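You operate a simulated robot arm through the tools that you are given. There is no shell and no other tool.

The job below is to be done with a simulated two-armed robot. You get a single attempt, and the scene is never put back.

JOB
Take the black wiping block and put it on the board one. Fetch the reader six bundle and set it on the wide white cover. Pick up the hood filter four fifty with one hand, pass it to the other hand and put it on the shelf of the glue bench. Take the orange wiping block and leave it on the green belt of the conveyor. The order is free. Set down upright: orange wiping block.

Only the result counts: the job must be done as asked and must still hold three seconds after the hand-in. Knocking over, shifting, dropping, spilling or breaking anything else fails it. A push-on lid holds only when it is set on centred and level and pressed home; a screw cap is set on level and turned clockwise until tight.

ROBOT AND FRAMES
Two 7-joint arms with two-finger parallel grippers on one trunk, on a base that drives. Base frame: it is fixed to the floor where the robot stands at the start and does not move with it; the origin is under the middle of the robot, x ahead of it, y to its left, z up; the surface under the hand at the start is at about z = 0.92. Lengths are in m, angles in rad, forces in N, time in s.
The left shoulder is at the start at [0.02, 0.113, 1.272], the right one opposite. With the tool pointing down near the work surface each hand reaches from about 0.22 to 0.6 m from the robot's upright axis, wherever it stands, measured 20 degrees to its own side. Places, roughly: black wiping block (8x6x4 cm) [0.5, -0.1, 0.9]; board one [0.5, -0.5, 1]; green belt of the conveyor [9.2, -8.8, 1]; hood filter four fifty [6.5, 0, 0.75]; orange wiping block (6x4x5 cm) [11, -9.9, 0.9]; reader six bundle [0, -4.5, 1]; shelf of the glue bench [3.2, 2.7, 0.5]; wide white cover (31x20x2 cm) [1, -0.7, 0.9]. Payload 1.57 kg a hand.
The TCP of each hand is the grasp point between the finger pads, 0.03 m short of the fingertips. In the tool frame z runs along the fingers and y along their closing line. Largest opening 0.08 m; finger width 0.017, thickness 0.012; the body of the gripper, 0.04 by 0.082 m, starts 0.08 m behind the TCP.
Orientation is that of the tool frame in the base frame, as a unit quaternion [x, y, z, w]. With the fingers straight down and closing along the base's y, the tool's x points along the base's -x, its y along +y and its z along -z.

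CONTROLS
- The arms move only by the tool nudge_tool. It takes "left_series", "right_series" or both (then of equal length, played together; a hand with none holds still); each is a list of rows, each an object (a shift or turn left out is 0, a gripper value left out holds the last) with "delta_pos": the shift along the tool's x, y, z in cm, a list of three; "turn": the turn, a rotation vector about the tool's x, y, z in rad, a list of three; "grip": the closure in counts, from 0 (fully open) to 255 (shut). In form: [{"delta_pos": [dx, dy, dz], "turn": [ax, ay, az], "grip": grip}, ...]. A call has 1 to 20 rows; each row shifts and turns the commanded pose from where the row before left it, along the tool's axes as they then stand. A row lasts 0.2 s, in which the tool goes at most 0.05 m and 0.15 rad; a call with a longer step from one row to the next is refused whole, and so is a gripper value outside its range. Where a pose cannot be reached the arm comes as near as it can. A force on the tool above 40 N (or 10 N above the force at the start of the call, whichever is more), or a blocked arm, ends the call early, and 0.2 s more pass. Each finger travels about 0.045 m/s and halts on what it meets, pressing with about 31 N; the grip force reading is that of the motor and also rises with nothing between the fingers. The clock runs only during rows and for 0.2 s after the last one: add rows that do not move to give the fingers time. It gives the time, the measured TCP pose, the force on the tool (base axes), the opening and the grip force at its end, in the units of the frame above (readings bear some noise), with the torque about the TCP (base axes, N m) and any sound that the robot's microphone picked up.
- Cameras (640 x 400 px; columns grow to the right, rows downward): "scene" is now at [0.0923, -0.0268, 1.388]; the picture's right is [-0.32, -0.95, 0.00], its down [-0.61, 0.21, -0.76] and it looks along [0.72, -0.25, -0.65] (base axes); focal length 283 px, centre (320, 200). "left" rides on the left gripper at [0.072, 0.007, -0.122] in its tool frame; the picture's right is [-0.09, 1.00, 0.00], its down [-0.84, -0.08, -0.54] and it looks along [-0.54, -0.05, 0.84] (tool axes); focal length 238 px, centre (320, 200). "right" rides on the right gripper at [0.072, -0.007, -0.122] in its tool frame; the picture's right is [0.09, 1.00, 0.00], its down [-0.84, 0.08, -0.54] and it looks along [-0.54, 0.05, 0.84] (tool axes); focal length 238 px, centre (320, 200). There is no depth. A picture from a camera that has moved, and an enlarged one, comes with that camera's place and axes in the base frame and with its lens.
- capture(camera): a new picture of that camera. It takes no simulated time.
- lift_body(by): slides the trunk up (or, below 0, down) by that many m; the arms and the scene camera ride with it, the base frame stays. It gives what a move gives, with no picture.
- drive_base(legs): drives the robot by 1 to 6 legs, each [ahead, left, turn to the left] in m, m and rad, along the robot's own axes; the way and the turn of a leg run together, so that a leg with both is an arc; at most 1.5 m and 3.142 rad a leg. The arms and the cameras ride along, it lands a little off, and it stops where it bumps. It gives what a move gives.
- pan_tilt(pan, tilt): turns the head with the scene camera to pan (to the left, within 1.396 rad either way) and tilt (down, from -0.506 to 1.204), counted from straight ahead of the robot. It gives what a move gives.
- enlarge(camera, box): a new picture of the part [left, top, right, bottom] of that camera's present view, enlarged. It takes no simulated time.
- job_done(): hands the job in; it is judged then, once.

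Places have to be worked out from the pictures, the camera data and where the tool is seen. Open the grippers and draw the arms clear of the work before you hand the job in, unless the task says otherwise.

The tools are called after "Request:" as name(argument=value, ...) on one line, values as JSON. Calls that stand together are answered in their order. nudge_tool: Moves the arms, as the interface text tells. Its arguments: {"type":"object","properties":{"left_series":{"type":"array"},"right_series":{"type":"array"}},"required":[]} The other tools are called the same way: lift_body (by) slides the trunk up or down; drive_base (legs) drives the base; pan_tilt (pan, tilt) turns the head that bears the scene camera; capture (camera) takes a picture; enlarge (camera, box) takes an enlarged picture of a part of a camera's view; job_done () hands the job in.

At the start:

```text
clock: 0.0
left_tcp_pos: [0.4004, -0.009, 1.1355]
left_ee_rot: [0.0, 1.0, 0.0, 0.0]
left_ft_force: [0.1, 0.7, -0.6]
left_torque: [0.0, 0.0, 0.01]
left_grip_width: 0.0801
left_grasp_force: 0.1
right_tcp_pos: [0.3659, -0.4159, 1.136]
right_ee_rot: [0.0, 1.0, -0.001, -0.001]
right_ft_force: [-0.6, 0.0, -0.7]
right_torque: [0.0, 0.0, -0.01]
right_grip_width: 0.0801
right_grasp_force: 0.0
trunk travel left (down, up): [-0.325, 0.245]
robot x, y, heading: [0.0017, 0.001, 0.001]
head pan, tilt: [-0.33, 0.705]
```

scene: 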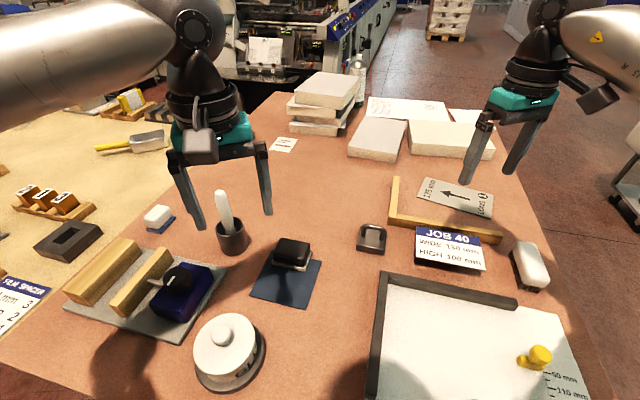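
right: 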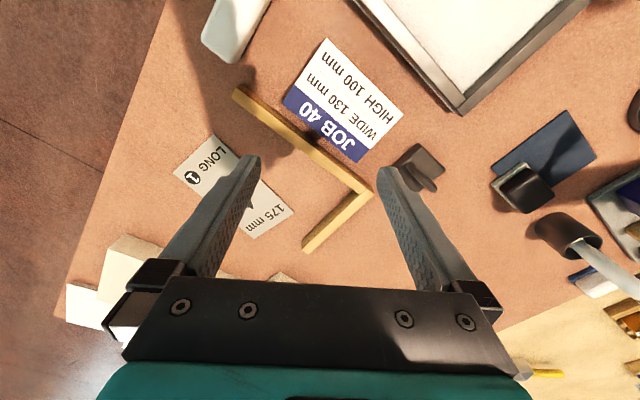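
left: 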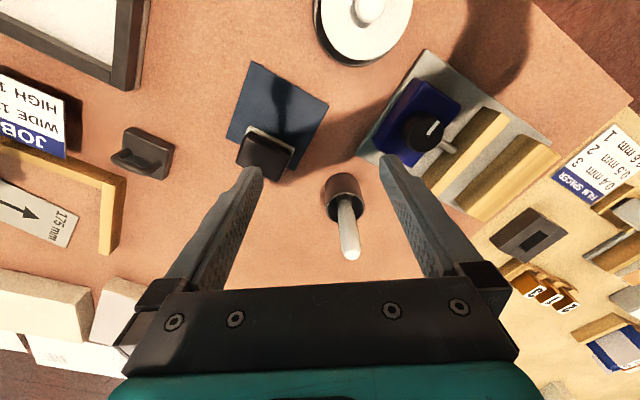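

I start by looking closely at the bench: the black block seems to be the one on the blue pad near (292,253). I need to identify board one and the wide white cover.

Request:
enlarge(camera="scene", box=[340, 140, 600, 300])

Request:
enlarge(camera="scene", box=[220, 60, 520, 250])

Request:
enlarge(camera="scene", box=[120, 180, 380, 340])

Request:
capture(camera="right")

```text
2.46 times, centred on (470, 220) of scene
camera zoom: at [0.0923, -0.0268, 1.388], right [-0.32, -0.95, 0.0], down [-0.61, 0.21, -0.76], along [0.72, -0.25, -0.65], focal length 696 px, centre (-49, 151)
```

zoom: 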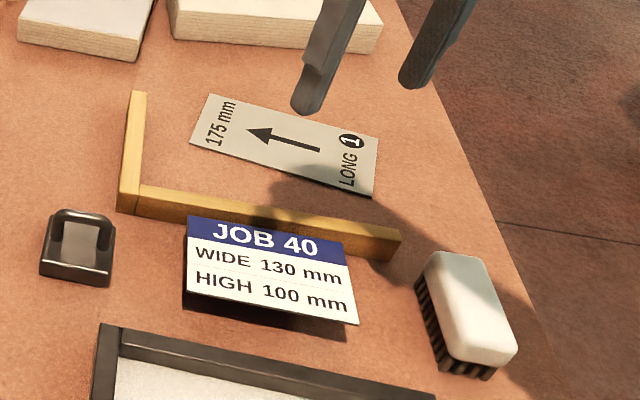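

```text
2.11 times, centred on (370, 155) of scene
camera zoom: at [0.0923, -0.0268, 1.388], right [-0.32, -0.95, 0.0], down [-0.61, 0.21, -0.76], along [0.72, -0.25, -0.65], focal length 595 px, centre (215, 295)
```

zoom: 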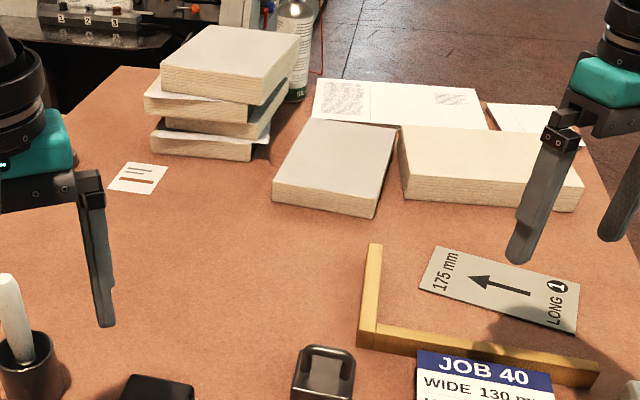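

```text
2.46 times, centred on (250, 260) of scene
camera zoom: at [0.0923, -0.0268, 1.388], right [-0.32, -0.95, 0.0], down [-0.61, 0.21, -0.76], along [0.72, -0.25, -0.65], focal length 696 px, centre (492, 52)
```

zoom: 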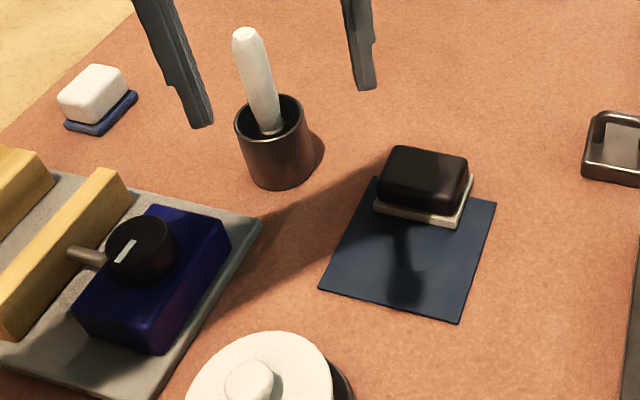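

```text
taken
camera right: at [0.2947, -0.4236, 1.2585], right [-0.09, 1.0, 0.0], down [0.84, 0.08, 0.54], along [0.54, 0.05, -0.84], focal length 238 px, centre (320, 200)
```

right: 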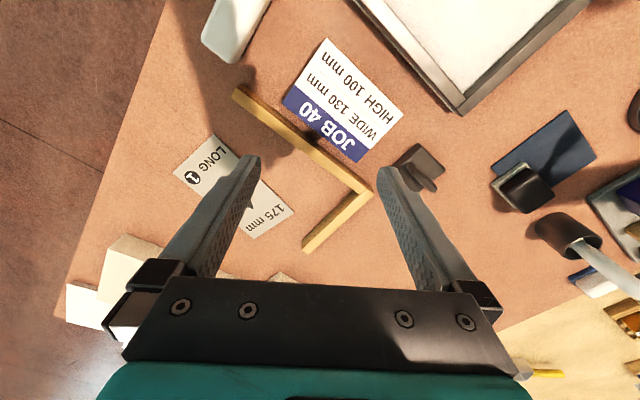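

Board one is the grey plate marked "1" (centre about [0.51,-0.54]), and the wide white cover is the white sheet-like cover behind the book blocks. I look closer at the black block from the left hand camera, and check the table surroundings.

Request:
enlarge(camera="left", box=[200, 50, 360, 200])

Request:
pan_tilt(pan=-0.2, tilt=1.1)

Request:
capture(camera="scene")

```text
2.67 times, centred on (280, 125) of left
camera zoom: at [0.328, -0.0003, 1.2564], right [0.09, 1.0, 0.0], down [0.84, -0.08, 0.54], along [0.54, -0.05, -0.84], focal length 636 px, centre (427, 400)
```

zoom: 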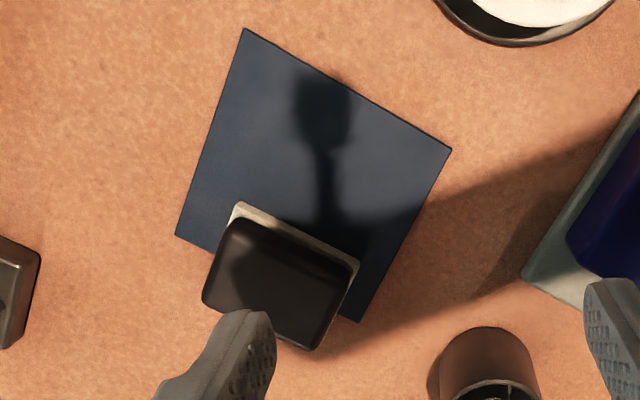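

```text
clock: 0.9
left_tcp_pos: [0.4014, -0.0089, 1.1343]
left_ee_rot: [0.0, 1.0, 0.0, 0.0]
left_ft_force: [0.2, -0.2, -0.5]
left_torque: [0.01, 0.02, 0.04]
left_grip_width: 0.0801
left_grasp_force: 0.1
right_tcp_pos: [0.3664, -0.4165, 1.1359]
right_ee_rot: [0.0, 1.0, 0.001, 0.001]
right_ft_force: [-0.3, -1.2, 0.4]
right_torque: [0.0, -0.04, -0.02]
right_grip_width: 0.08
right_grasp_force: 0.1
trunk travel left (down, up): [-0.325, 0.245]
robot x, y, heading: [0.0026, 0.0005, 0.003]
head pan, tilt: [-0.201, 1.1]
```

```text
taken
camera scene: at [0.074, -0.012, 1.3585], right [-0.2, -0.98, 0.0], down [-0.87, 0.18, -0.45], along [0.45, -0.09, -0.89], focal length 283 px, centre (320, 200)
```

scene: 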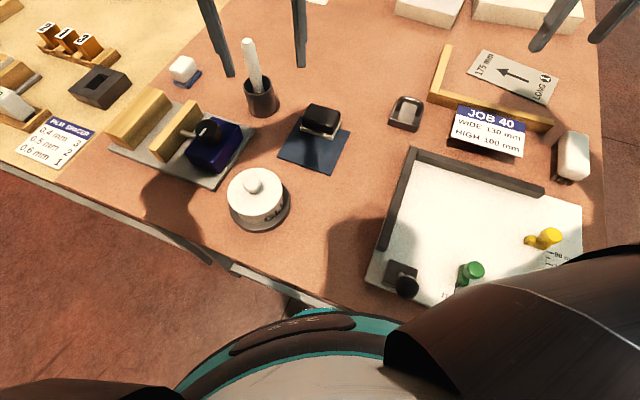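

The table stands at about -35° to the robot, and so does the black block (long axis ≈ 58°, centre ≈ [0.444,-0.086]). I move the left hand above it and turn it so that the fingers close across the 6 cm side.

Request:
nudge_tool(left_series=[{"delta_pos": [-2.15, -3.85, 0]}, {"delta_pos": [-2.15, -3.85, 0]}, {"turn": [0, 0, -0.143]}, {"turn": [0, 0, -0.143]}, {"turn": [0, 0, -0.143]}, {"turn": [0, 0, -0.143]}, {"turn": [0, 0, -0.143]}, {"turn": [0, 0, -0.143]}, {"turn": [0, 0, -0.143]}, {"delta_pos": [0, 0, 4]}, {"delta_pos": [0, 0, 4]}, {}])

Request:
capture(camera="left")

Request:
capture(camera="scene")

```text
clock: 3.5
left_tcp_pos: [0.442, -0.0848, 1.0545]
left_ee_rot: [-0.48, 0.877, -0.001, 0.0]
left_ft_force: [0.0, 0.0, -0.4]
left_torque: [0.0, 0.02, -0.01]
left_grip_width: 0.0802
left_grasp_force: 0.0
right_tcp_pos: [0.3669, -0.4161, 1.1363]
right_ee_rot: [0.0, 1.0, 0.0, 0.001]
right_ft_force: [-0.2, -0.4, 0.4]
right_torque: [-0.04, 0.03, 0.02]
right_grip_width: 0.0799
right_grasp_force: 0.1
trunk travel left (down, up): [-0.325, 0.245]
robot x, y, heading: [-0.0026, -0.0017, 0.0]
head pan, tilt: [-0.201, 1.1]
```

```text
taken
camera left: at [0.3977, -0.1404, 1.176], right [-0.79, 0.61, 0.0], down [0.52, 0.66, 0.54], along [0.33, 0.43, -0.84], focal length 238 px, centre (320, 200)
```

left: 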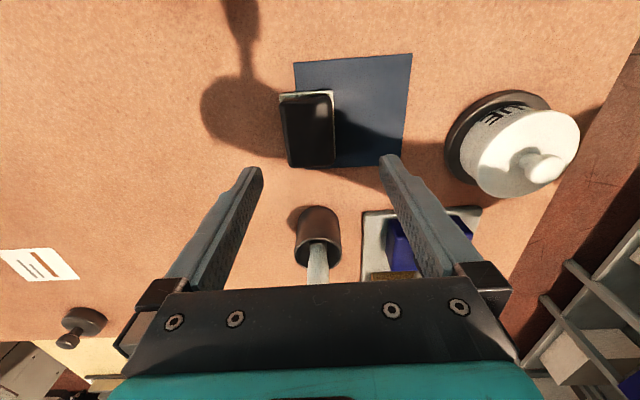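

```text
taken
camera scene: at [0.074, -0.0119, 1.3585], right [-0.2, -0.98, 0.0], down [-0.87, 0.18, -0.45], along [0.44, -0.09, -0.89], focal length 283 px, centre (320, 200)
```

scene: 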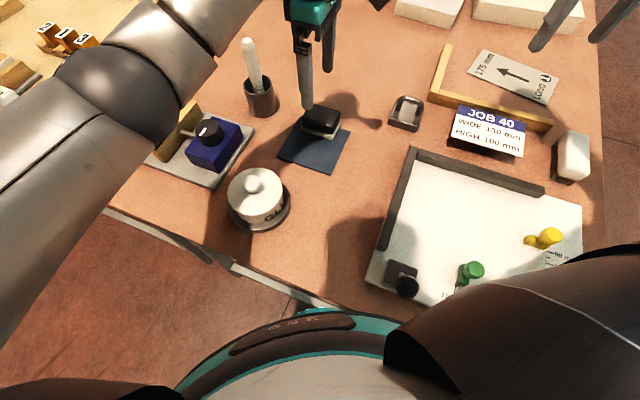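

The block centre is near [0.445,-0.092], so I shift slightly, descend to TCP z ≈ 0.956 and close.

Request:
nudge_tool(left_series=[{"delta_pos": [0.43, -0.63, 0]}, {"delta_pos": [0, 0, 4]}, {"delta_pos": [0, 0, 3]}, {"delta_pos": [0, 0, 1.6]}, {"delta_pos": [0, 0, 1.2]}, {}])

Request:
capture(camera="left")

Request:
enlarge(camera="scene", box=[220, 40, 420, 180])

```text
clock: 4.9
left_tcp_pos: [0.4459, -0.0906, 0.9558]
left_ee_rot: [-0.48, 0.877, 0.001, 0.0]
left_ft_force: [0.3, 0.0, 0.5]
left_torque: [0.0, 0.02, -0.01]
left_grip_width: 0.0801
left_grasp_force: 0.2
right_tcp_pos: [0.3673, -0.4158, 1.1359]
right_ee_rot: [0.001, 1.0, -0.001, -0.001]
right_ft_force: [-0.8, 0.0, -0.6]
right_torque: [-0.01, 0.01, 0.0]
right_grip_width: 0.0798
right_grasp_force: 0.0
trunk travel left (down, up): [-0.325, 0.245]
robot x, y, heading: [0.0012, -0.0049, 0.003]
head pan, tilt: [-0.201, 1.1]
```

```text
taken
camera left: at [0.4012, -0.1463, 1.0772], right [-0.79, 0.62, 0.0], down [0.52, 0.66, 0.54], along [0.33, 0.43, -0.84], focal length 238 px, centre (320, 200)
```

left: 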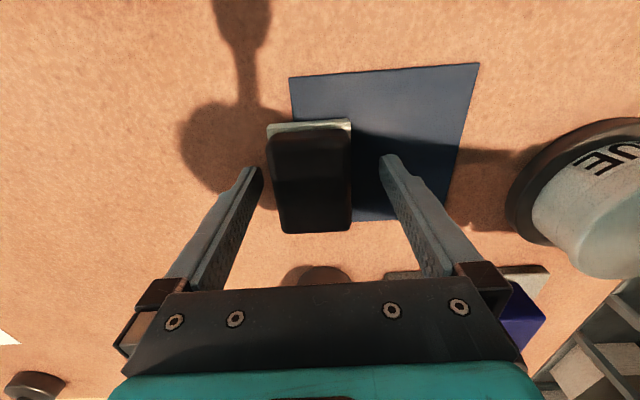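

```text
2.86 times, centred on (320, 110) of scene
camera zoom: at [0.074, -0.012, 1.3585], right [-0.2, -0.98, 0.0], down [-0.87, 0.18, -0.45], along [0.44, -0.09, -0.89], focal length 808 px, centre (320, 457)
```

zoom: 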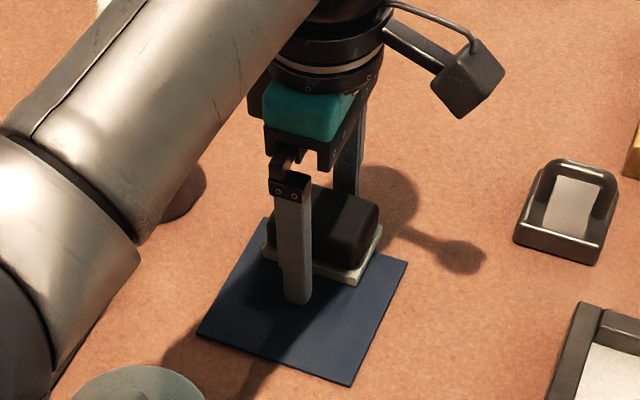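

The fingers straddle the block well, so I close the gripper.

Request:
nudge_tool(left_series=[{"grip": 255}, {}, {}, {}, {}])

Request:
capture(camera="left")

```text
clock: 6.1
left_tcp_pos: [0.4461, -0.0908, 0.9565]
left_ee_rot: [-0.48, 0.877, 0.0, 0.0]
left_ft_force: [-0.2, 0.3, -0.6]
left_torque: [-0.01, 0.0, 0.01]
left_grip_width: 0.0512
left_grasp_force: 30.9
right_tcp_pos: [0.3668, -0.417, 1.1355]
right_ee_rot: [0.0, 1.0, 0.0, -0.001]
right_ft_force: [-0.7, 0.5, -0.2]
right_torque: [-0.03, 0.01, 0.02]
right_grip_width: 0.0801
right_grasp_force: 0.1
trunk travel left (down, up): [-0.325, 0.245]
robot x, y, heading: [0.002, 0.0021, 0.001]
head pan, tilt: [-0.201, 1.1]
```

```text
taken
camera left: at [0.4012, -0.1463, 1.0774], right [-0.79, 0.62, 0.0], down [0.52, 0.66, 0.54], along [0.33, 0.43, -0.84], focal length 238 px, centre (320, 200)
```

left: 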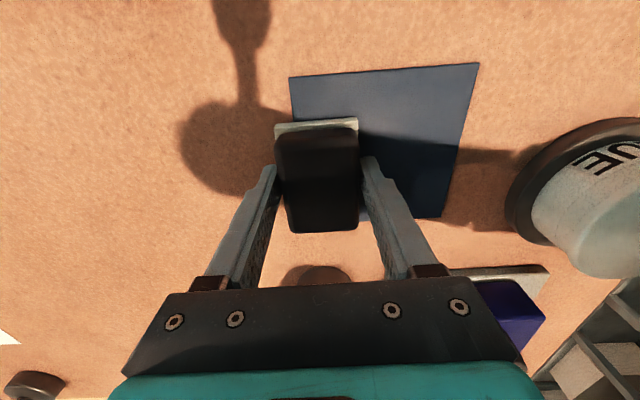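

The block is held (width 0.051). I lift it 18 cm and check the mat stays behind.

Request:
nudge_tool(left_series=[{"delta_pos": [0, 0, -2]}, {"delta_pos": [0, 0, -4]}, {"delta_pos": [0, 0, -4]}, {"delta_pos": [0, 0, -4]}, {"delta_pos": [0, 0, -4]}, {}])

Request:
capture(camera="left")

Request:
pan_tilt(pan=-1.2, tilt=0.5)

Request:
capture(camera="scene")

```text
clock: 7.5
left_tcp_pos: [0.4479, -0.0913, 1.1365]
left_ee_rot: [-0.48, 0.877, 0.0, 0.0]
left_ft_force: [-0.8, -0.4, -0.2]
left_torque: [0.02, -0.02, -0.01]
left_grip_width: 0.0513
left_grasp_force: 31.3
right_tcp_pos: [0.3668, -0.4169, 1.1355]
right_ee_rot: [-0.001, 1.0, 0.001, 0.0]
right_ft_force: [-0.1, 0.5, 0.2]
right_torque: [0.01, 0.0, 0.0]
right_grip_width: 0.08
right_grasp_force: 0.0
trunk travel left (down, up): [-0.325, 0.245]
robot x, y, heading: [-0.0004, -0.001, 0.002]
head pan, tilt: [-0.201, 1.1]
```

```text
taken
camera left: at [0.4029, -0.1473, 1.2575], right [-0.79, 0.61, 0.0], down [0.52, 0.66, 0.54], along [0.33, 0.43, -0.84], focal length 238 px, centre (320, 200)
```

left: 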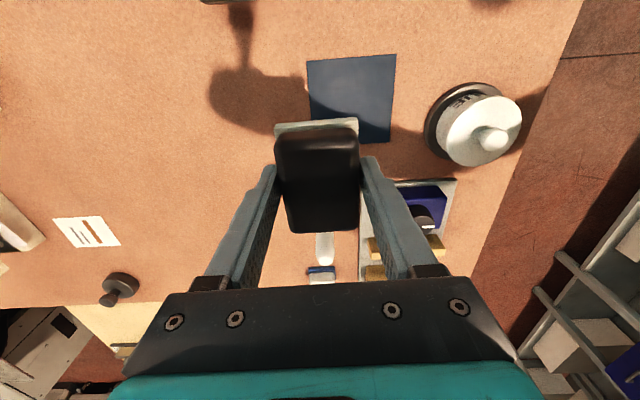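

```text
clock: 8.7
left_tcp_pos: [0.4488, -0.0913, 1.1371]
left_ee_rot: [-0.48, 0.877, 0.0, 0.0]
left_ft_force: [0.4, 0.7, -0.9]
left_torque: [-0.01, -0.01, 0.02]
left_grip_width: 0.0511
left_grasp_force: 31.1
right_tcp_pos: [0.3652, -0.4172, 1.1353]
right_ee_rot: [0.0, 1.0, 0.001, 0.0]
right_ft_force: [0.1, -0.1, 0.0]
right_torque: [-0.01, -0.01, 0.01]
right_grip_width: 0.0801
right_grasp_force: 0.0
trunk travel left (down, up): [-0.325, 0.245]
robot x, y, heading: [0.0032, 0.0, 0.003]
head pan, tilt: [-1.201, 0.499]
```

```text
taken
camera scene: at [0.0451, -0.0842, 1.4061], right [-0.93, -0.36, 0.0], down [-0.17, 0.45, -0.88], along [0.32, -0.82, -0.48], focal length 283 px, centre (320, 200)
```

scene: 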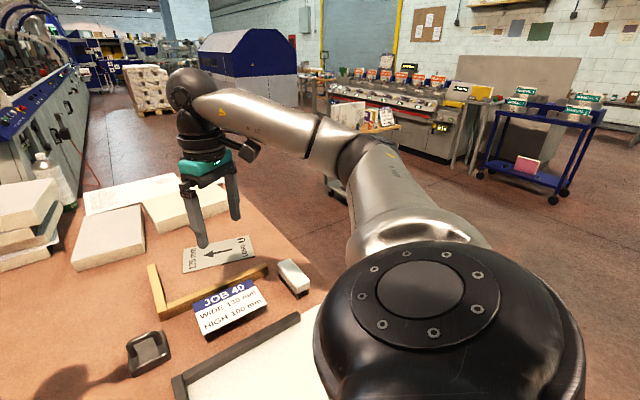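

The block is lifted cleanly. Before driving I raise the trunk for clearance and look around ahead and to the left.

Request:
lift_body(by=0.2)

Request:
pan_tilt(pan=1.2, tilt=0.4)

Request:
capture(camera="scene")

Request:
pan_tilt(pan=0.2, tilt=0.2)

Request:
capture(camera="scene")

Request:
pan_tilt(pan=-1.39, tilt=0.3)

Request:
capture(camera="scene")

Request:
capture(camera="right")

```text
clock: 10.9
left_tcp_pos: [0.4486, -0.0923, 1.3353]
left_ee_rot: [-0.479, 0.878, 0.0, 0.0]
left_ft_force: [0.3, -1.1, 0.0]
left_torque: [-0.02, -0.02, -0.01]
left_grip_width: 0.0511
left_grasp_force: 31.0
right_tcp_pos: [0.3666, -0.4173, 1.3353]
right_ee_rot: [0.0, 1.0, -0.001, 0.0]
right_ft_force: [-0.3, 0.3, 0.5]
right_torque: [0.0, 0.03, 0.01]
right_grip_width: 0.0799
right_grasp_force: 0.1
trunk travel left (down, up): [-0.525, 0.045]
robot x, y, heading: [0.0006, 0.0035, 0.006]
head pan, tilt: [-1.201, 0.499]
```

```text
clock: 13.1
left_tcp_pos: [0.4476, -0.091, 1.3362]
left_ee_rot: [-0.479, 0.878, 0.001, 0.0]
left_ft_force: [-0.9, 0.3, -0.8]
left_torque: [-0.01, 0.01, -0.02]
left_grip_width: 0.0512
left_grasp_force: 30.9
right_tcp_pos: [0.3657, -0.4168, 1.3354]
right_ee_rot: [0.0, 1.0, 0.0, 0.0]
right_ft_force: [-0.2, 0.3, 1.0]
right_torque: [0.04, -0.03, -0.02]
right_grip_width: 0.0799
right_grasp_force: 0.1
trunk travel left (down, up): [-0.525, 0.045]
robot x, y, heading: [0.0004, -0.0035, -0.0]
head pan, tilt: [1.201, 0.4]
```

```text
taken
camera scene: at [0.0457, 0.0869, 1.6153], right [0.93, -0.36, 0.0], down [-0.14, -0.36, -0.92], along [0.33, 0.86, -0.39], focal length 283 px, centre (320, 200)
```

scene: 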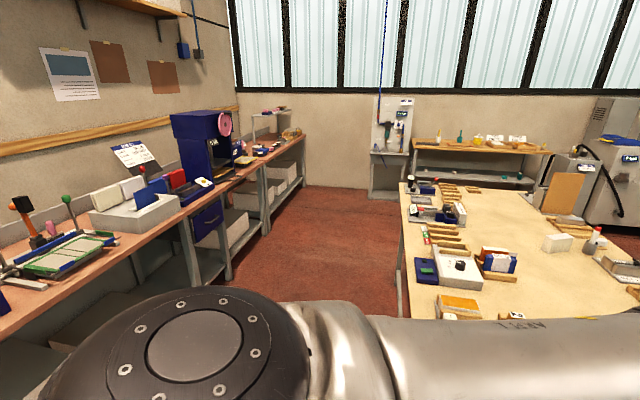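

```text
clock: 14.4
left_tcp_pos: [0.4485, -0.0927, 1.3349]
left_ee_rot: [-0.48, 0.877, 0.0, -0.001]
left_ft_force: [-1.1, -0.4, 0.1]
left_torque: [0.01, -0.05, -0.01]
left_grip_width: 0.051
left_grasp_force: 31.2
right_tcp_pos: [0.3656, -0.4167, 1.3366]
right_ee_rot: [0.0, 1.0, 0.0, 0.0]
right_ft_force: [-0.3, -0.7, 0.1]
right_torque: [0.01, 0.01, 0.02]
right_grip_width: 0.0802
right_grasp_force: 0.0
trunk travel left (down, up): [-0.525, 0.045]
robot x, y, heading: [-0.0003, -0.0034, 0.0]
head pan, tilt: [0.201, 0.201]
```

```text
taken
camera scene: at [0.1035, 0.0193, 1.6339], right [0.2, -0.98, 0.0], down [-0.2, -0.04, -0.98], along [0.96, 0.2, -0.2], focal length 283 px, centre (320, 200)
```

scene: 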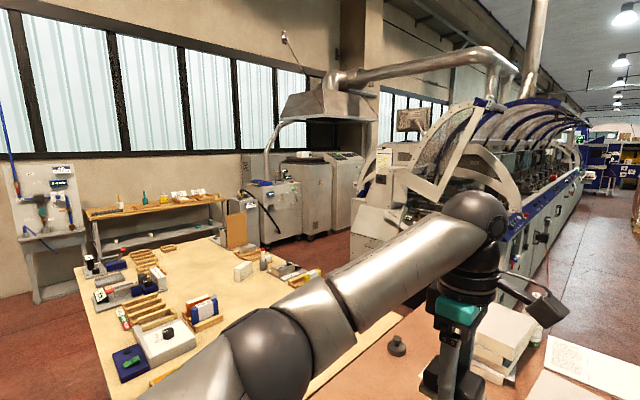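

```text
clock: 16.0
left_tcp_pos: [0.4478, -0.0923, 1.3363]
left_ee_rot: [-0.479, 0.878, 0.0, 0.0]
left_ft_force: [-0.2, -0.1, -0.8]
left_torque: [0.0, -0.04, -0.02]
left_grip_width: 0.0512
left_grasp_force: 31.1
right_tcp_pos: [0.3676, -0.4166, 1.3361]
right_ee_rot: [0.0, 1.0, 0.0, 0.0]
right_ft_force: [0.3, 1.0, 0.1]
right_torque: [0.01, 0.03, 0.03]
right_grip_width: 0.0802
right_grasp_force: 0.0
trunk travel left (down, up): [-0.525, 0.045]
robot x, y, heading: [-0.0006, 0.0024, 0.0]
head pan, tilt: [-1.389, 0.3]
```

```text
taken
camera scene: at [0.0291, -0.0912, 1.6246], right [-0.98, -0.18, 0.0], down [-0.05, 0.29, -0.96], along [0.17, -0.94, -0.3], focal length 283 px, centre (320, 200)
```

scene: 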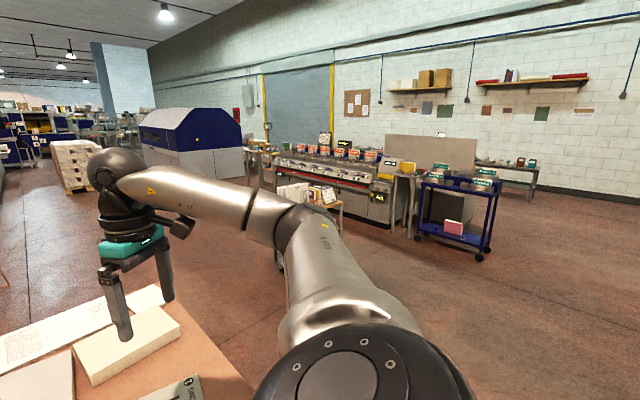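

```text
taken
camera right: at [0.2947, -0.4236, 1.4584], right [-0.09, 1.0, 0.0], down [0.84, 0.08, 0.54], along [0.54, 0.05, -0.84], focal length 238 px, centre (320, 200)
```

right: 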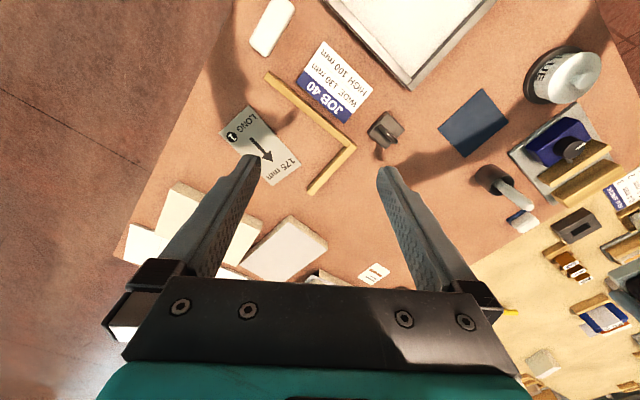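

The floor to the right of the table looks open. I back off from the table and turn right to see the way around its corner.

Request:
drive_base(legs=[[-0.3, 0.1, 0], [0, 0, -1.4]])

Request:
pan_tilt(pan=-0.3, tilt=0.6)

Request:
capture(camera="scene")

Request:
pan_tilt(pan=-1.3, tilt=0.4)

Request:
capture(camera="scene")

```text
clock: 21.6
left_tcp_pos: [-0.3115, -0.3583, 1.3357]
left_ee_rot: [0.196, 0.981, 0.0, 0.001]
left_ft_force: [-0.1, 0.3, -0.8]
left_torque: [0.02, 0.02, 0.0]
left_grip_width: 0.051
left_grasp_force: 31.0
right_tcp_pos: [-0.6452, -0.3347, 1.3364]
right_ee_rot: [0.642, 0.766, 0.0, 0.0]
right_ft_force: [0.2, 0.3, -0.2]
right_torque: [0.0, 0.02, -0.01]
right_grip_width: 0.08
right_grasp_force: 0.0
trunk travel left (down, up): [-0.525, 0.045]
robot x, y, heading: [-0.3034, 0.0966, -1.395]
head pan, tilt: [-1.389, 0.3]
```

```text
clock: 22.9
left_tcp_pos: [-0.3123, -0.3572, 1.3364]
left_ee_rot: [0.196, 0.981, -0.001, 0.0]
left_ft_force: [0.1, 0.6, -0.2]
left_torque: [0.01, -0.01, 0.0]
left_grip_width: 0.0511
left_grasp_force: 31.0
right_tcp_pos: [-0.6468, -0.3339, 1.3353]
right_ee_rot: [0.643, 0.766, -0.001, -0.001]
right_ft_force: [0.9, -0.6, -0.3]
right_torque: [-0.03, -0.04, 0.01]
right_grip_width: 0.0799
right_grasp_force: 0.0
trunk travel left (down, up): [-0.525, 0.045]
robot x, y, heading: [-0.3009, 0.1013, -1.397]
head pan, tilt: [-0.3, 0.6]
```

```text
taken
camera scene: at [-0.307, 0.002, 1.5971], right [-0.99, 0.13, 0.0], down [0.07, 0.56, -0.83], along [-0.1, -0.82, -0.56], focal length 283 px, centre (320, 200)
```

scene: 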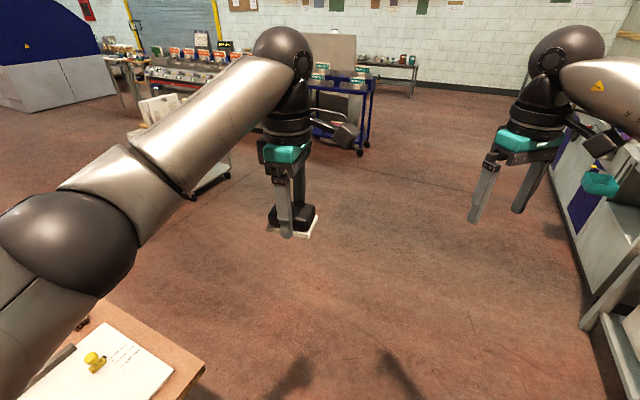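

```text
clock: 24.2
left_tcp_pos: [-0.3127, -0.3588, 1.3361]
left_ee_rot: [0.197, 0.98, -0.001, -0.001]
left_ft_force: [0.8, 0.5, -0.7]
left_torque: [0.0, 0.02, -0.02]
left_grip_width: 0.0509
left_grasp_force: 30.6
right_tcp_pos: [-0.6465, -0.336, 1.337]
right_ee_rot: [0.642, 0.766, -0.001, 0.001]
right_ft_force: [-0.5, 0.3, -0.4]
right_torque: [0.0, -0.01, 0.01]
right_grip_width: 0.08
right_grasp_force: 0.0
trunk travel left (down, up): [-0.525, 0.045]
robot x, y, heading: [-0.2987, 0.0981, -1.395]
head pan, tilt: [-1.3, 0.4]
```

```text
taken
camera scene: at [-0.3794, 0.0496, 1.6153], right [-0.43, 0.9, 0.0], down [0.35, 0.17, -0.92], along [-0.83, -0.4, -0.39], focal length 283 px, centre (320, 200)
```

scene: 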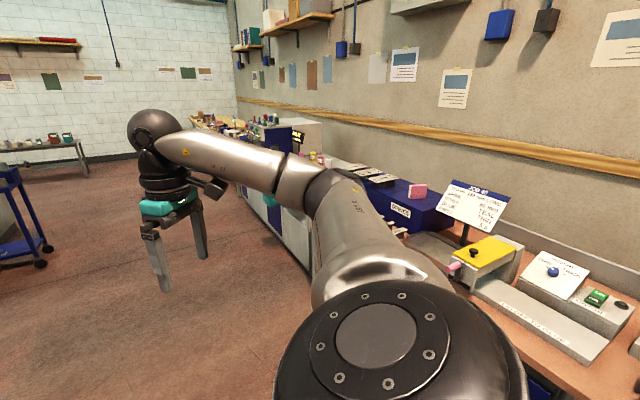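

The corner of the table is at about [-0.09,-0.34], and the aisle is clear. I drive round the corner and turn to face the table's right side.

Request:
drive_base(legs=[[0.162, -0.232, 0], [0.64, -0.114, 0], [0.383, 0.44, 0], [0, 0, 2.36]])

Request:
pan_tilt(pan=0.0, tilt=0.8)

Request:
capture(camera="scene")

```text
clock: 37.9
left_tcp_pos: [0.3437, -0.7366, 1.3357]
left_ee_rot: [0.833, -0.553, 0.0, 0.0]
left_ft_force: [0.3, 0.3, -1.3]
left_torque: [0.02, 0.02, 0.05]
left_grip_width: 0.051
left_grasp_force: 30.8
right_tcp_pos: [0.5638, -0.9877, 1.3369]
right_ee_rot: [-0.465, 0.885, 0.0, 0.0]
right_ft_force: [0.2, 0.0, -0.2]
right_torque: [0.02, -0.01, 0.0]
right_grip_width: 0.0801
right_grasp_force: 0.0
trunk travel left (down, up): [-0.525, 0.045]
robot x, y, heading: [0.0136, -1.0546, 0.968]
head pan, tilt: [-1.3, 0.4]
```

```text
clock: 39.4
left_tcp_pos: [0.3438, -0.7371, 1.3352]
left_ee_rot: [0.833, -0.553, 0.0, 0.001]
left_ft_force: [0.3, 0.0, -0.4]
left_torque: [0.0, -0.01, 0.0]
left_grip_width: 0.0511
left_grasp_force: 30.9
right_tcp_pos: [0.5639, -0.9875, 1.3353]
right_ee_rot: [-0.464, 0.886, 0.0, -0.001]
right_ft_force: [-0.3, 0.9, 0.6]
right_torque: [-0.01, -0.01, -0.01]
right_grip_width: 0.0801
right_grasp_force: 0.2
trunk travel left (down, up): [-0.525, 0.045]
robot x, y, heading: [0.0125, -1.0514, 0.965]
head pan, tilt: [0.0, 0.799]
```

```text
taken
camera scene: at [0.0669, -0.9779, 1.5802], right [0.82, -0.57, 0.0], down [-0.41, -0.59, -0.7], along [0.4, 0.57, -0.72], focal length 283 px, centre (320, 200)
```

scene: 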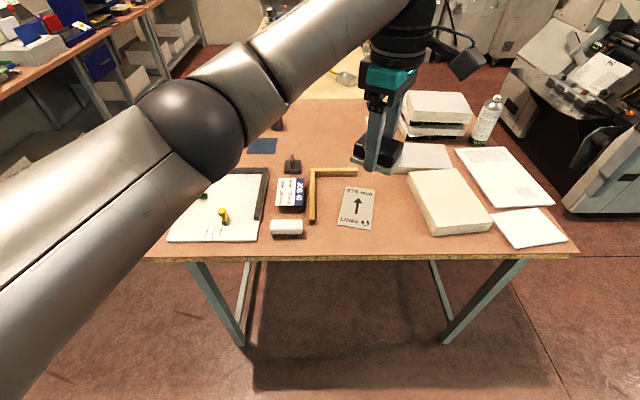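

The table is open below with legs only at its ends; board one is at about [0.507,-0.547]. I drive up to the table's right side next to the board.

Request:
drive_base(legs=[[0.326, -0.258, 0]])

Request:
nudge_tool(left_series=[{"turn": [0, 0, 0.148]}, {"turn": [0, 0, 0.148]}, {"turn": [0, 0, 0.148]}, {"turn": [0, 0, 0.148]}, {"turn": [0, 0, 0.148]}, {"turn": [0, 0, 0.148]}, {"turn": [0, 0, 0.148]}, {"turn": [0, 0, 0.148]}, {}])

Request:
capture(camera="scene")

Request:
capture(camera="left")

```text
clock: 42.0
left_tcp_pos: [0.7421, -0.6183, 1.3362]
left_ee_rot: [0.832, -0.555, 0.0, 0.0]
left_ft_force: [-0.6, -0.4, -0.7]
left_torque: [0.02, -0.01, 0.0]
left_grip_width: 0.0512
left_grasp_force: 31.2
right_tcp_pos: [0.9625, -0.8697, 1.3356]
right_ee_rot: [-0.464, 0.886, 0.0, 0.0]
right_ft_force: [-0.4, -0.8, -0.1]
right_torque: [0.01, -0.03, -0.02]
right_grip_width: 0.08
right_grasp_force: 0.0
trunk travel left (down, up): [-0.525, 0.045]
robot x, y, heading: [0.4109, -0.9343, 0.964]
head pan, tilt: [0.0, 0.799]
```

```text
clock: 44.0
left_tcp_pos: [0.7413, -0.617, 1.3357]
left_ee_rot: [-0.381, 0.925, 0.0, 0.0]
left_ft_force: [-0.2, -0.2, -0.5]
left_torque: [0.01, 0.01, -0.02]
left_grip_width: 0.0511
left_grasp_force: 30.8
right_tcp_pos: [0.9634, -0.8717, 1.3354]
right_ee_rot: [-0.464, 0.886, 0.0, 0.0]
right_ft_force: [0.3, -0.8, -0.6]
right_torque: [-0.05, -0.03, 0.0]
right_grip_width: 0.0802
right_grasp_force: 0.2
trunk travel left (down, up): [-0.525, 0.045]
robot x, y, heading: [0.4103, -0.9333, 0.961]
head pan, tilt: [0.0, 0.799]
```

```text
taken
camera scene: at [0.465, -0.859, 1.5802], right [0.82, -0.57, 0.0], down [-0.41, -0.59, -0.7], along [0.4, 0.57, -0.72], focal length 283 px, centre (320, 200)
```

scene: 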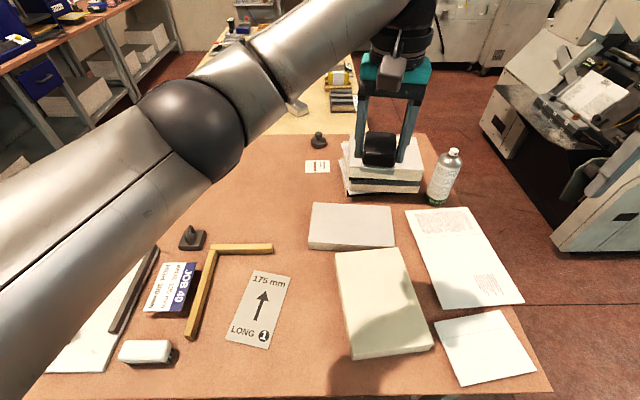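

```text
taken
camera left: at [0.685, -0.6623, 1.4569], right [-0.63, 0.77, 0.0], down [0.65, 0.53, 0.54], along [0.42, 0.34, -0.84], focal length 238 px, centre (320, 200)
```

left: 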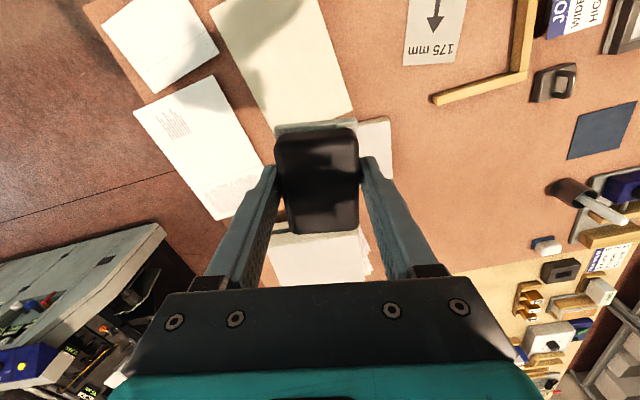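

The tool is aligned with the board's long axis (45°), whose centre I put at [0.517,-0.550]. I move the block over it and lower the trunk.

Request:
nudge_tool(left_series=[{"delta_pos": [2.27, 4.14, 0]}, {"delta_pos": [2.27, 4.14, 0]}, {"delta_pos": [2.27, 4.14, 0]}, {"delta_pos": [2.27, 4.14, 0]}, {"delta_pos": [2.27, 4.14, 0]}, {}])

Request:
lift_body(by=-0.2)

Request:
capture(camera="left")

Request:
capture(camera="scene")

```text
clock: 45.4
left_tcp_pos: [0.5176, -0.5493, 1.3347]
left_ee_rot: [-0.38, 0.925, -0.001, -0.001]
left_ft_force: [0.3, -0.2, -0.5]
left_torque: [0.02, 0.03, 0.02]
left_grip_width: 0.0514
left_grasp_force: 30.8
right_tcp_pos: [0.9625, -0.8704, 1.3352]
right_ee_rot: [-0.464, 0.886, 0.0, 0.0]
right_ft_force: [0.7, 0.6, 0.0]
right_torque: [0.01, 0.02, -0.01]
right_grip_width: 0.0802
right_grasp_force: 0.1
trunk travel left (down, up): [-0.525, 0.045]
robot x, y, heading: [0.4156, -0.939, 0.966]
head pan, tilt: [0.0, 0.799]
```

```text
clock: 47.5
left_tcp_pos: [0.5176, -0.5504, 1.1347]
left_ee_rot: [-0.381, 0.924, 0.0, 0.0]
left_ft_force: [0.5, 0.7, -0.6]
left_torque: [0.01, -0.01, 0.0]
left_grip_width: 0.0512
left_grasp_force: 31.3
right_tcp_pos: [0.9625, -0.871, 1.1355]
right_ee_rot: [-0.464, 0.886, 0.0, -0.001]
right_ft_force: [0.6, -0.9, 0.2]
right_torque: [0.01, 0.01, 0.02]
right_grip_width: 0.08
right_grasp_force: 0.0
trunk travel left (down, up): [-0.325, 0.245]
robot x, y, heading: [0.4119, -0.9366, 0.966]
head pan, tilt: [0.0, 0.799]
```

```text
taken
camera left: at [0.4602, -0.594, 1.2556], right [-0.64, 0.77, 0.0], down [0.65, 0.53, 0.54], along [0.42, 0.34, -0.84], focal length 238 px, centre (320, 200)
```

left: 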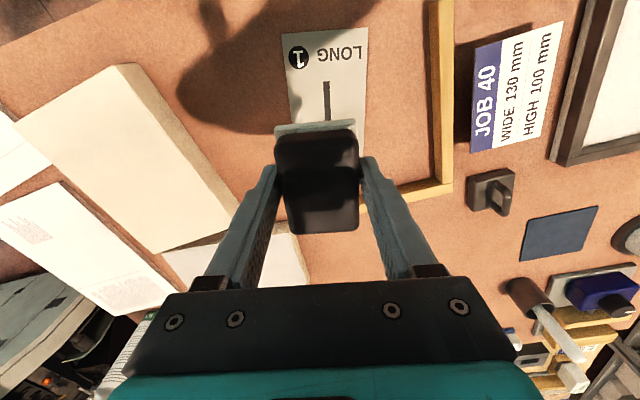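

```text
taken
camera scene: at [0.4649, -0.8591, 1.3803], right [0.82, -0.57, 0.0], down [-0.41, -0.59, -0.7], along [0.4, 0.57, -0.72], focal length 283 px, centre (320, 200)
```

scene: 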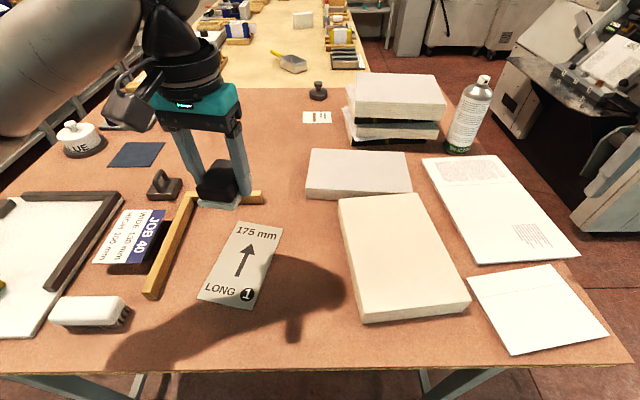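

The block is over the board (board centre ≈ [0.511,-0.546]). I descend close to the plate, then check.

Request:
nudge_tool(left_series=[{"delta_pos": [0, 0, 4]}, {"delta_pos": [0, 0, 4]}, {"delta_pos": [0, 0, 4]}, {"delta_pos": [0, 0, 3]}, {"delta_pos": [0, 0, 1.2]}, {"delta_pos": [0, 0, 0.6]}, {}])

Request:
enlarge(camera="scene", box=[160, 160, 320, 320])

Request:
capture(camera="left")

```text
clock: 49.1
left_tcp_pos: [0.5156, -0.5492, 0.9667]
left_ee_rot: [-0.382, 0.924, 0.0, 0.0]
left_ft_force: [0.1, 0.0, -1.1]
left_torque: [-0.02, 0.0, -0.02]
left_grip_width: 0.0512
left_grasp_force: 31.4
right_tcp_pos: [0.9618, -0.871, 1.1358]
right_ee_rot: [-0.464, 0.886, 0.001, 0.0]
right_ft_force: [-0.4, -0.3, 0.5]
right_torque: [0.02, 0.0, -0.01]
right_grip_width: 0.0799
right_grasp_force: 0.0
trunk travel left (down, up): [-0.325, 0.245]
robot x, y, heading: [0.4088, -0.9309, 0.967]
head pan, tilt: [0.0, 0.799]
```

```text
2.50 times, centred on (240, 240) of scene
camera zoom: at [0.4649, -0.859, 1.3802], right [0.82, -0.57, 0.0], down [-0.41, -0.59, -0.7], along [0.4, 0.57, -0.72], focal length 707 px, centre (520, 100)
```

zoom: 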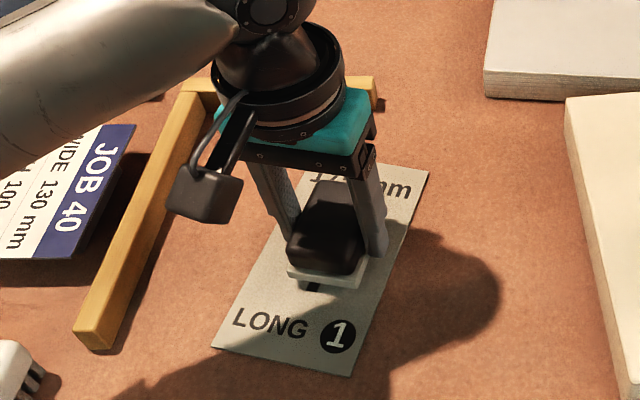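

```text
taken
camera left: at [0.4593, -0.5941, 1.0879], right [-0.64, 0.77, 0.0], down [0.65, 0.53, 0.54], along [0.42, 0.34, -0.84], focal length 238 px, centre (320, 200)
```

left: 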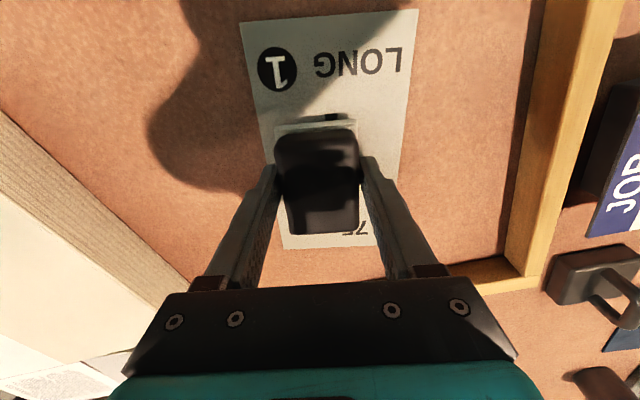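

The block is well within the board with a few millimetres gap. I lower it gently onto the plate.

Request:
nudge_tool(left_series=[{"delta_pos": [0, 0, 0.2]}, {"delta_pos": [0, 0, 0.2]}, {"delta_pos": [0, 0, 0.15]}, {}])

Request:
enlarge(camera="scene", box=[200, 190, 300, 290])

```text
clock: 50.1
left_tcp_pos: [0.5162, -0.5493, 0.9611]
left_ee_rot: [-0.381, 0.924, 0.0, -0.001]
left_ft_force: [-0.9, -0.8, -0.2]
left_torque: [0.01, 0.0, -0.04]
left_grip_width: 0.0511
left_grasp_force: 31.2
right_tcp_pos: [0.9628, -0.8689, 1.1347]
right_ee_rot: [-0.464, 0.886, 0.0, 0.0]
right_ft_force: [-0.5, -1.3, -0.7]
right_torque: [0.01, 0.01, -0.02]
right_grip_width: 0.0799
right_grasp_force: 0.1
trunk travel left (down, up): [-0.325, 0.245]
robot x, y, heading: [0.414, -0.9301, 0.964]
head pan, tilt: [0.0, 0.799]
```

```text
4.00 times, centred on (250, 240) of scene
camera zoom: at [0.4649, -0.859, 1.3802], right [0.82, -0.57, 0.0], down [-0.41, -0.59, -0.7], along [0.4, 0.57, -0.72], focal length 1131 px, centre (600, 40)
```

zoom: 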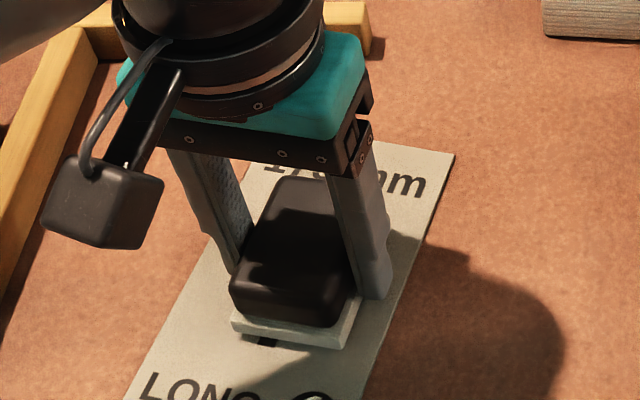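

No contact force yet, so I continue in 1 mm steps.

Request:
nudge_tool(left_series=[{"delta_pos": [0, 0, 0.1]}, {"delta_pos": [0, 0, 0.1]}, {}])

```text
clock: 50.9
left_tcp_pos: [0.5169, -0.5506, 0.9589]
left_ee_rot: [-0.38, 0.925, 0.0, 0.0]
left_ft_force: [-0.6, -0.8, -0.8]
left_torque: [-0.02, 0.01, 0.02]
left_grip_width: 0.0512
left_grasp_force: 30.7
right_tcp_pos: [0.9633, -0.8706, 1.136]
right_ee_rot: [-0.465, 0.886, 0.0, 0.0]
right_ft_force: [0.0, 0.1, 0.6]
right_torque: [0.01, -0.02, 0.0]
right_grip_width: 0.0803
right_grasp_force: 0.1
trunk travel left (down, up): [-0.325, 0.245]
robot x, y, heading: [0.4085, -0.9356, 0.964]
head pan, tilt: [0.0, 0.799]
```

Request:
nudge_tool(left_series=[{"delta_pos": [0, 0, 0.1]}, {"delta_pos": [0, 0, 0.1]}, {}])

```text
clock: 51.7
left_tcp_pos: [0.5173, -0.5485, 0.9558]
left_ee_rot: [-0.381, 0.925, 0.0, 0.0]
left_ft_force: [1.3, 0.0, -1.0]
left_torque: [-0.03, 0.02, -0.01]
left_grip_width: 0.0508
left_grasp_force: 30.7
right_tcp_pos: [0.9633, -0.8694, 1.1359]
right_ee_rot: [-0.464, 0.886, 0.0, 0.0]
right_ft_force: [0.3, 0.5, -0.1]
right_torque: [0.0, 0.0, 0.01]
right_grip_width: 0.0802
right_grasp_force: 0.1
trunk travel left (down, up): [-0.325, 0.245]
robot x, y, heading: [0.4117, -0.9352, 0.969]
head pan, tilt: [0.0, 0.799]
```

Still no contact at TCP z 0.956; I check the picture and go on with small steps.

Request:
nudge_tool(left_series=[{"delta_pos": [0, 0, 0.1]}, {"delta_pos": [0, 0, 0.1]}, {}])

Request:
enlarge(camera="scene", box=[200, 190, 300, 290])

```text
clock: 52.5
left_tcp_pos: [0.5179, -0.5488, 0.9562]
left_ee_rot: [-0.381, 0.924, 0.001, 0.001]
left_ft_force: [0.6, 0.8, 8.7]
left_torque: [-0.04, 0.16, -0.01]
left_grip_width: 0.0511
left_grasp_force: 30.9
right_tcp_pos: [0.963, -0.8704, 1.1353]
right_ee_rot: [-0.464, 0.886, 0.0, 0.0]
right_ft_force: [-0.2, -0.6, -0.9]
right_torque: [0.04, 0.0, 0.02]
right_grip_width: 0.0799
right_grasp_force: 0.0
trunk travel left (down, up): [-0.325, 0.245]
robot x, y, heading: [0.4114, -0.9321, 0.967]
head pan, tilt: [0.0, 0.799]
```

```text
4.00 times, centred on (250, 240) of scene
camera zoom: at [0.4648, -0.8594, 1.3803], right [0.82, -0.57, 0.0], down [-0.41, -0.59, -0.7], along [0.4, 0.57, -0.72], focal length 1131 px, centre (600, 40)
```

zoom: 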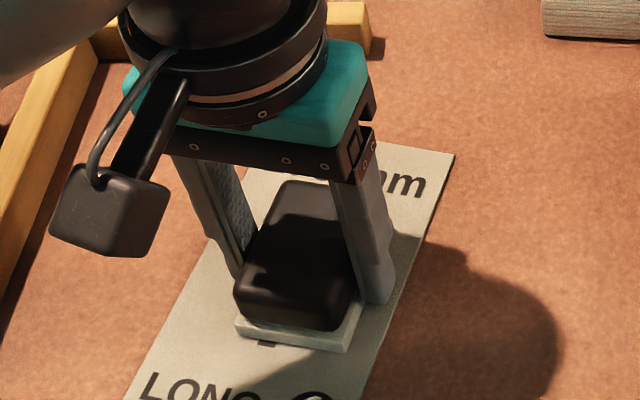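

Contact is felt (8.7 N), so the block stands on the board. I open the gripper and withdraw upward.

Request:
nudge_tool(left_series=[{"grip": 60}, {}, {}, {"delta_pos": [0, 0, -2]}, {"delta_pos": [0, 0, -4]}, {"delta_pos": [0, 0, -4]}, {"delta_pos": [0, 0, -4]}, {"delta_pos": [0, 0, -4], "grip": 0}, {}])

Request:
capture(camera="scene")

Request:
capture(camera="left")

```text
clock: 54.5
left_tcp_pos: [0.5168, -0.5481, 1.1336]
left_ee_rot: [-0.381, 0.924, 0.0, 0.0]
left_ft_force: [0.3, -0.2, -0.5]
left_torque: [-0.02, -0.02, -0.03]
left_grip_width: 0.0798
left_grasp_force: 0.0
right_tcp_pos: [0.9611, -0.8708, 1.1349]
right_ee_rot: [-0.464, 0.886, -0.001, 0.0]
right_ft_force: [0.0, 0.1, 0.1]
right_torque: [-0.02, 0.01, 0.01]
right_grip_width: 0.0801
right_grasp_force: 0.0
trunk travel left (down, up): [-0.325, 0.245]
robot x, y, heading: [0.4123, -0.9361, 0.963]
head pan, tilt: [0.0, 0.799]
```

```text
taken
camera scene: at [0.4649, -0.8589, 1.3802], right [0.82, -0.57, 0.0], down [-0.41, -0.59, -0.7], along [0.4, 0.57, -0.72], focal length 283 px, centre (320, 200)
```

scene: 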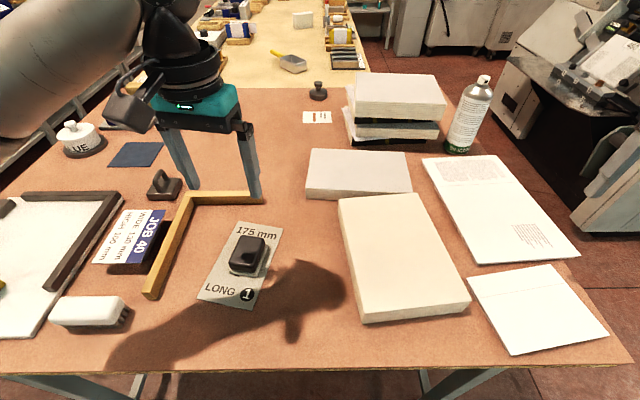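

```text
taken
camera left: at [0.4601, -0.5938, 1.2542], right [-0.64, 0.77, 0.0], down [0.65, 0.54, 0.54], along [0.42, 0.34, -0.84], focal length 238 px, centre (320, 200)
```

left: 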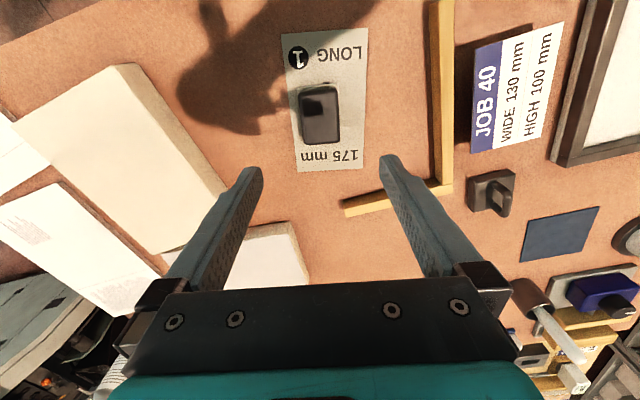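

The black block sits centred on board one. Next I back away from the table, turn toward [0,-4.5] and look for the reader six bundle.

Request:
drive_base(legs=[[-0.6, 0, 0], [0, 0, -2.6]])

Request:
pan_tilt(pan=0.0, tilt=0.3)

Request:
capture(camera="scene")

```text
clock: 64.0
left_tcp_pos: [0.1826, -1.8104, 1.1322]
left_ee_rot: [0.781, 0.624, 0.0, 0.0]
left_ft_force: [0.6, 0.5, 0.4]
left_torque: [0.0, 0.01, 0.01]
left_grip_width: 0.0801
left_grasp_force: 0.0
right_tcp_pos: [-0.3653, -1.7782, 1.136]
right_ee_rot: [0.721, 0.693, 0.0, 0.0]
right_ft_force: [0.0, 0.0, 0.0]
right_torque: [0.02, 0.02, -0.03]
right_grip_width: 0.0801
right_grasp_force: 0.0
trunk travel left (down, up): [-0.325, 0.245]
robot x, y, heading: [0.0654, -1.4323, -1.614]
head pan, tilt: [0.0, 0.799]
```

```text
clock: 64.9
left_tcp_pos: [0.1834, -1.81, 1.1324]
left_ee_rot: [0.781, 0.624, -0.001, 0.0]
left_ft_force: [-0.8, 0.3, -0.1]
left_torque: [-0.01, 0.01, -0.02]
left_grip_width: 0.08
left_grasp_force: 0.2
right_tcp_pos: [-0.3644, -1.7793, 1.1359]
right_ee_rot: [0.721, 0.693, -0.001, -0.001]
right_ft_force: [-0.2, -0.2, 0.2]
right_torque: [-0.02, 0.01, -0.02]
right_grip_width: 0.0801
right_grasp_force: 0.1
trunk travel left (down, up): [-0.325, 0.245]
robot x, y, heading: [0.0636, -1.4291, -1.605]
head pan, tilt: [0.0, 0.3]
```

```text
taken
camera scene: at [0.0637, -1.5316, 1.4245], right [-1.0, 0.04, 0.0], down [0.01, 0.3, -0.95], along [-0.04, -0.95, -0.3], focal length 283 px, centre (320, 200)
```

scene: 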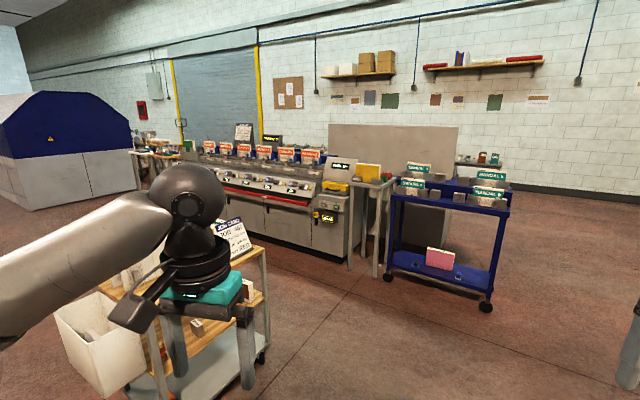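

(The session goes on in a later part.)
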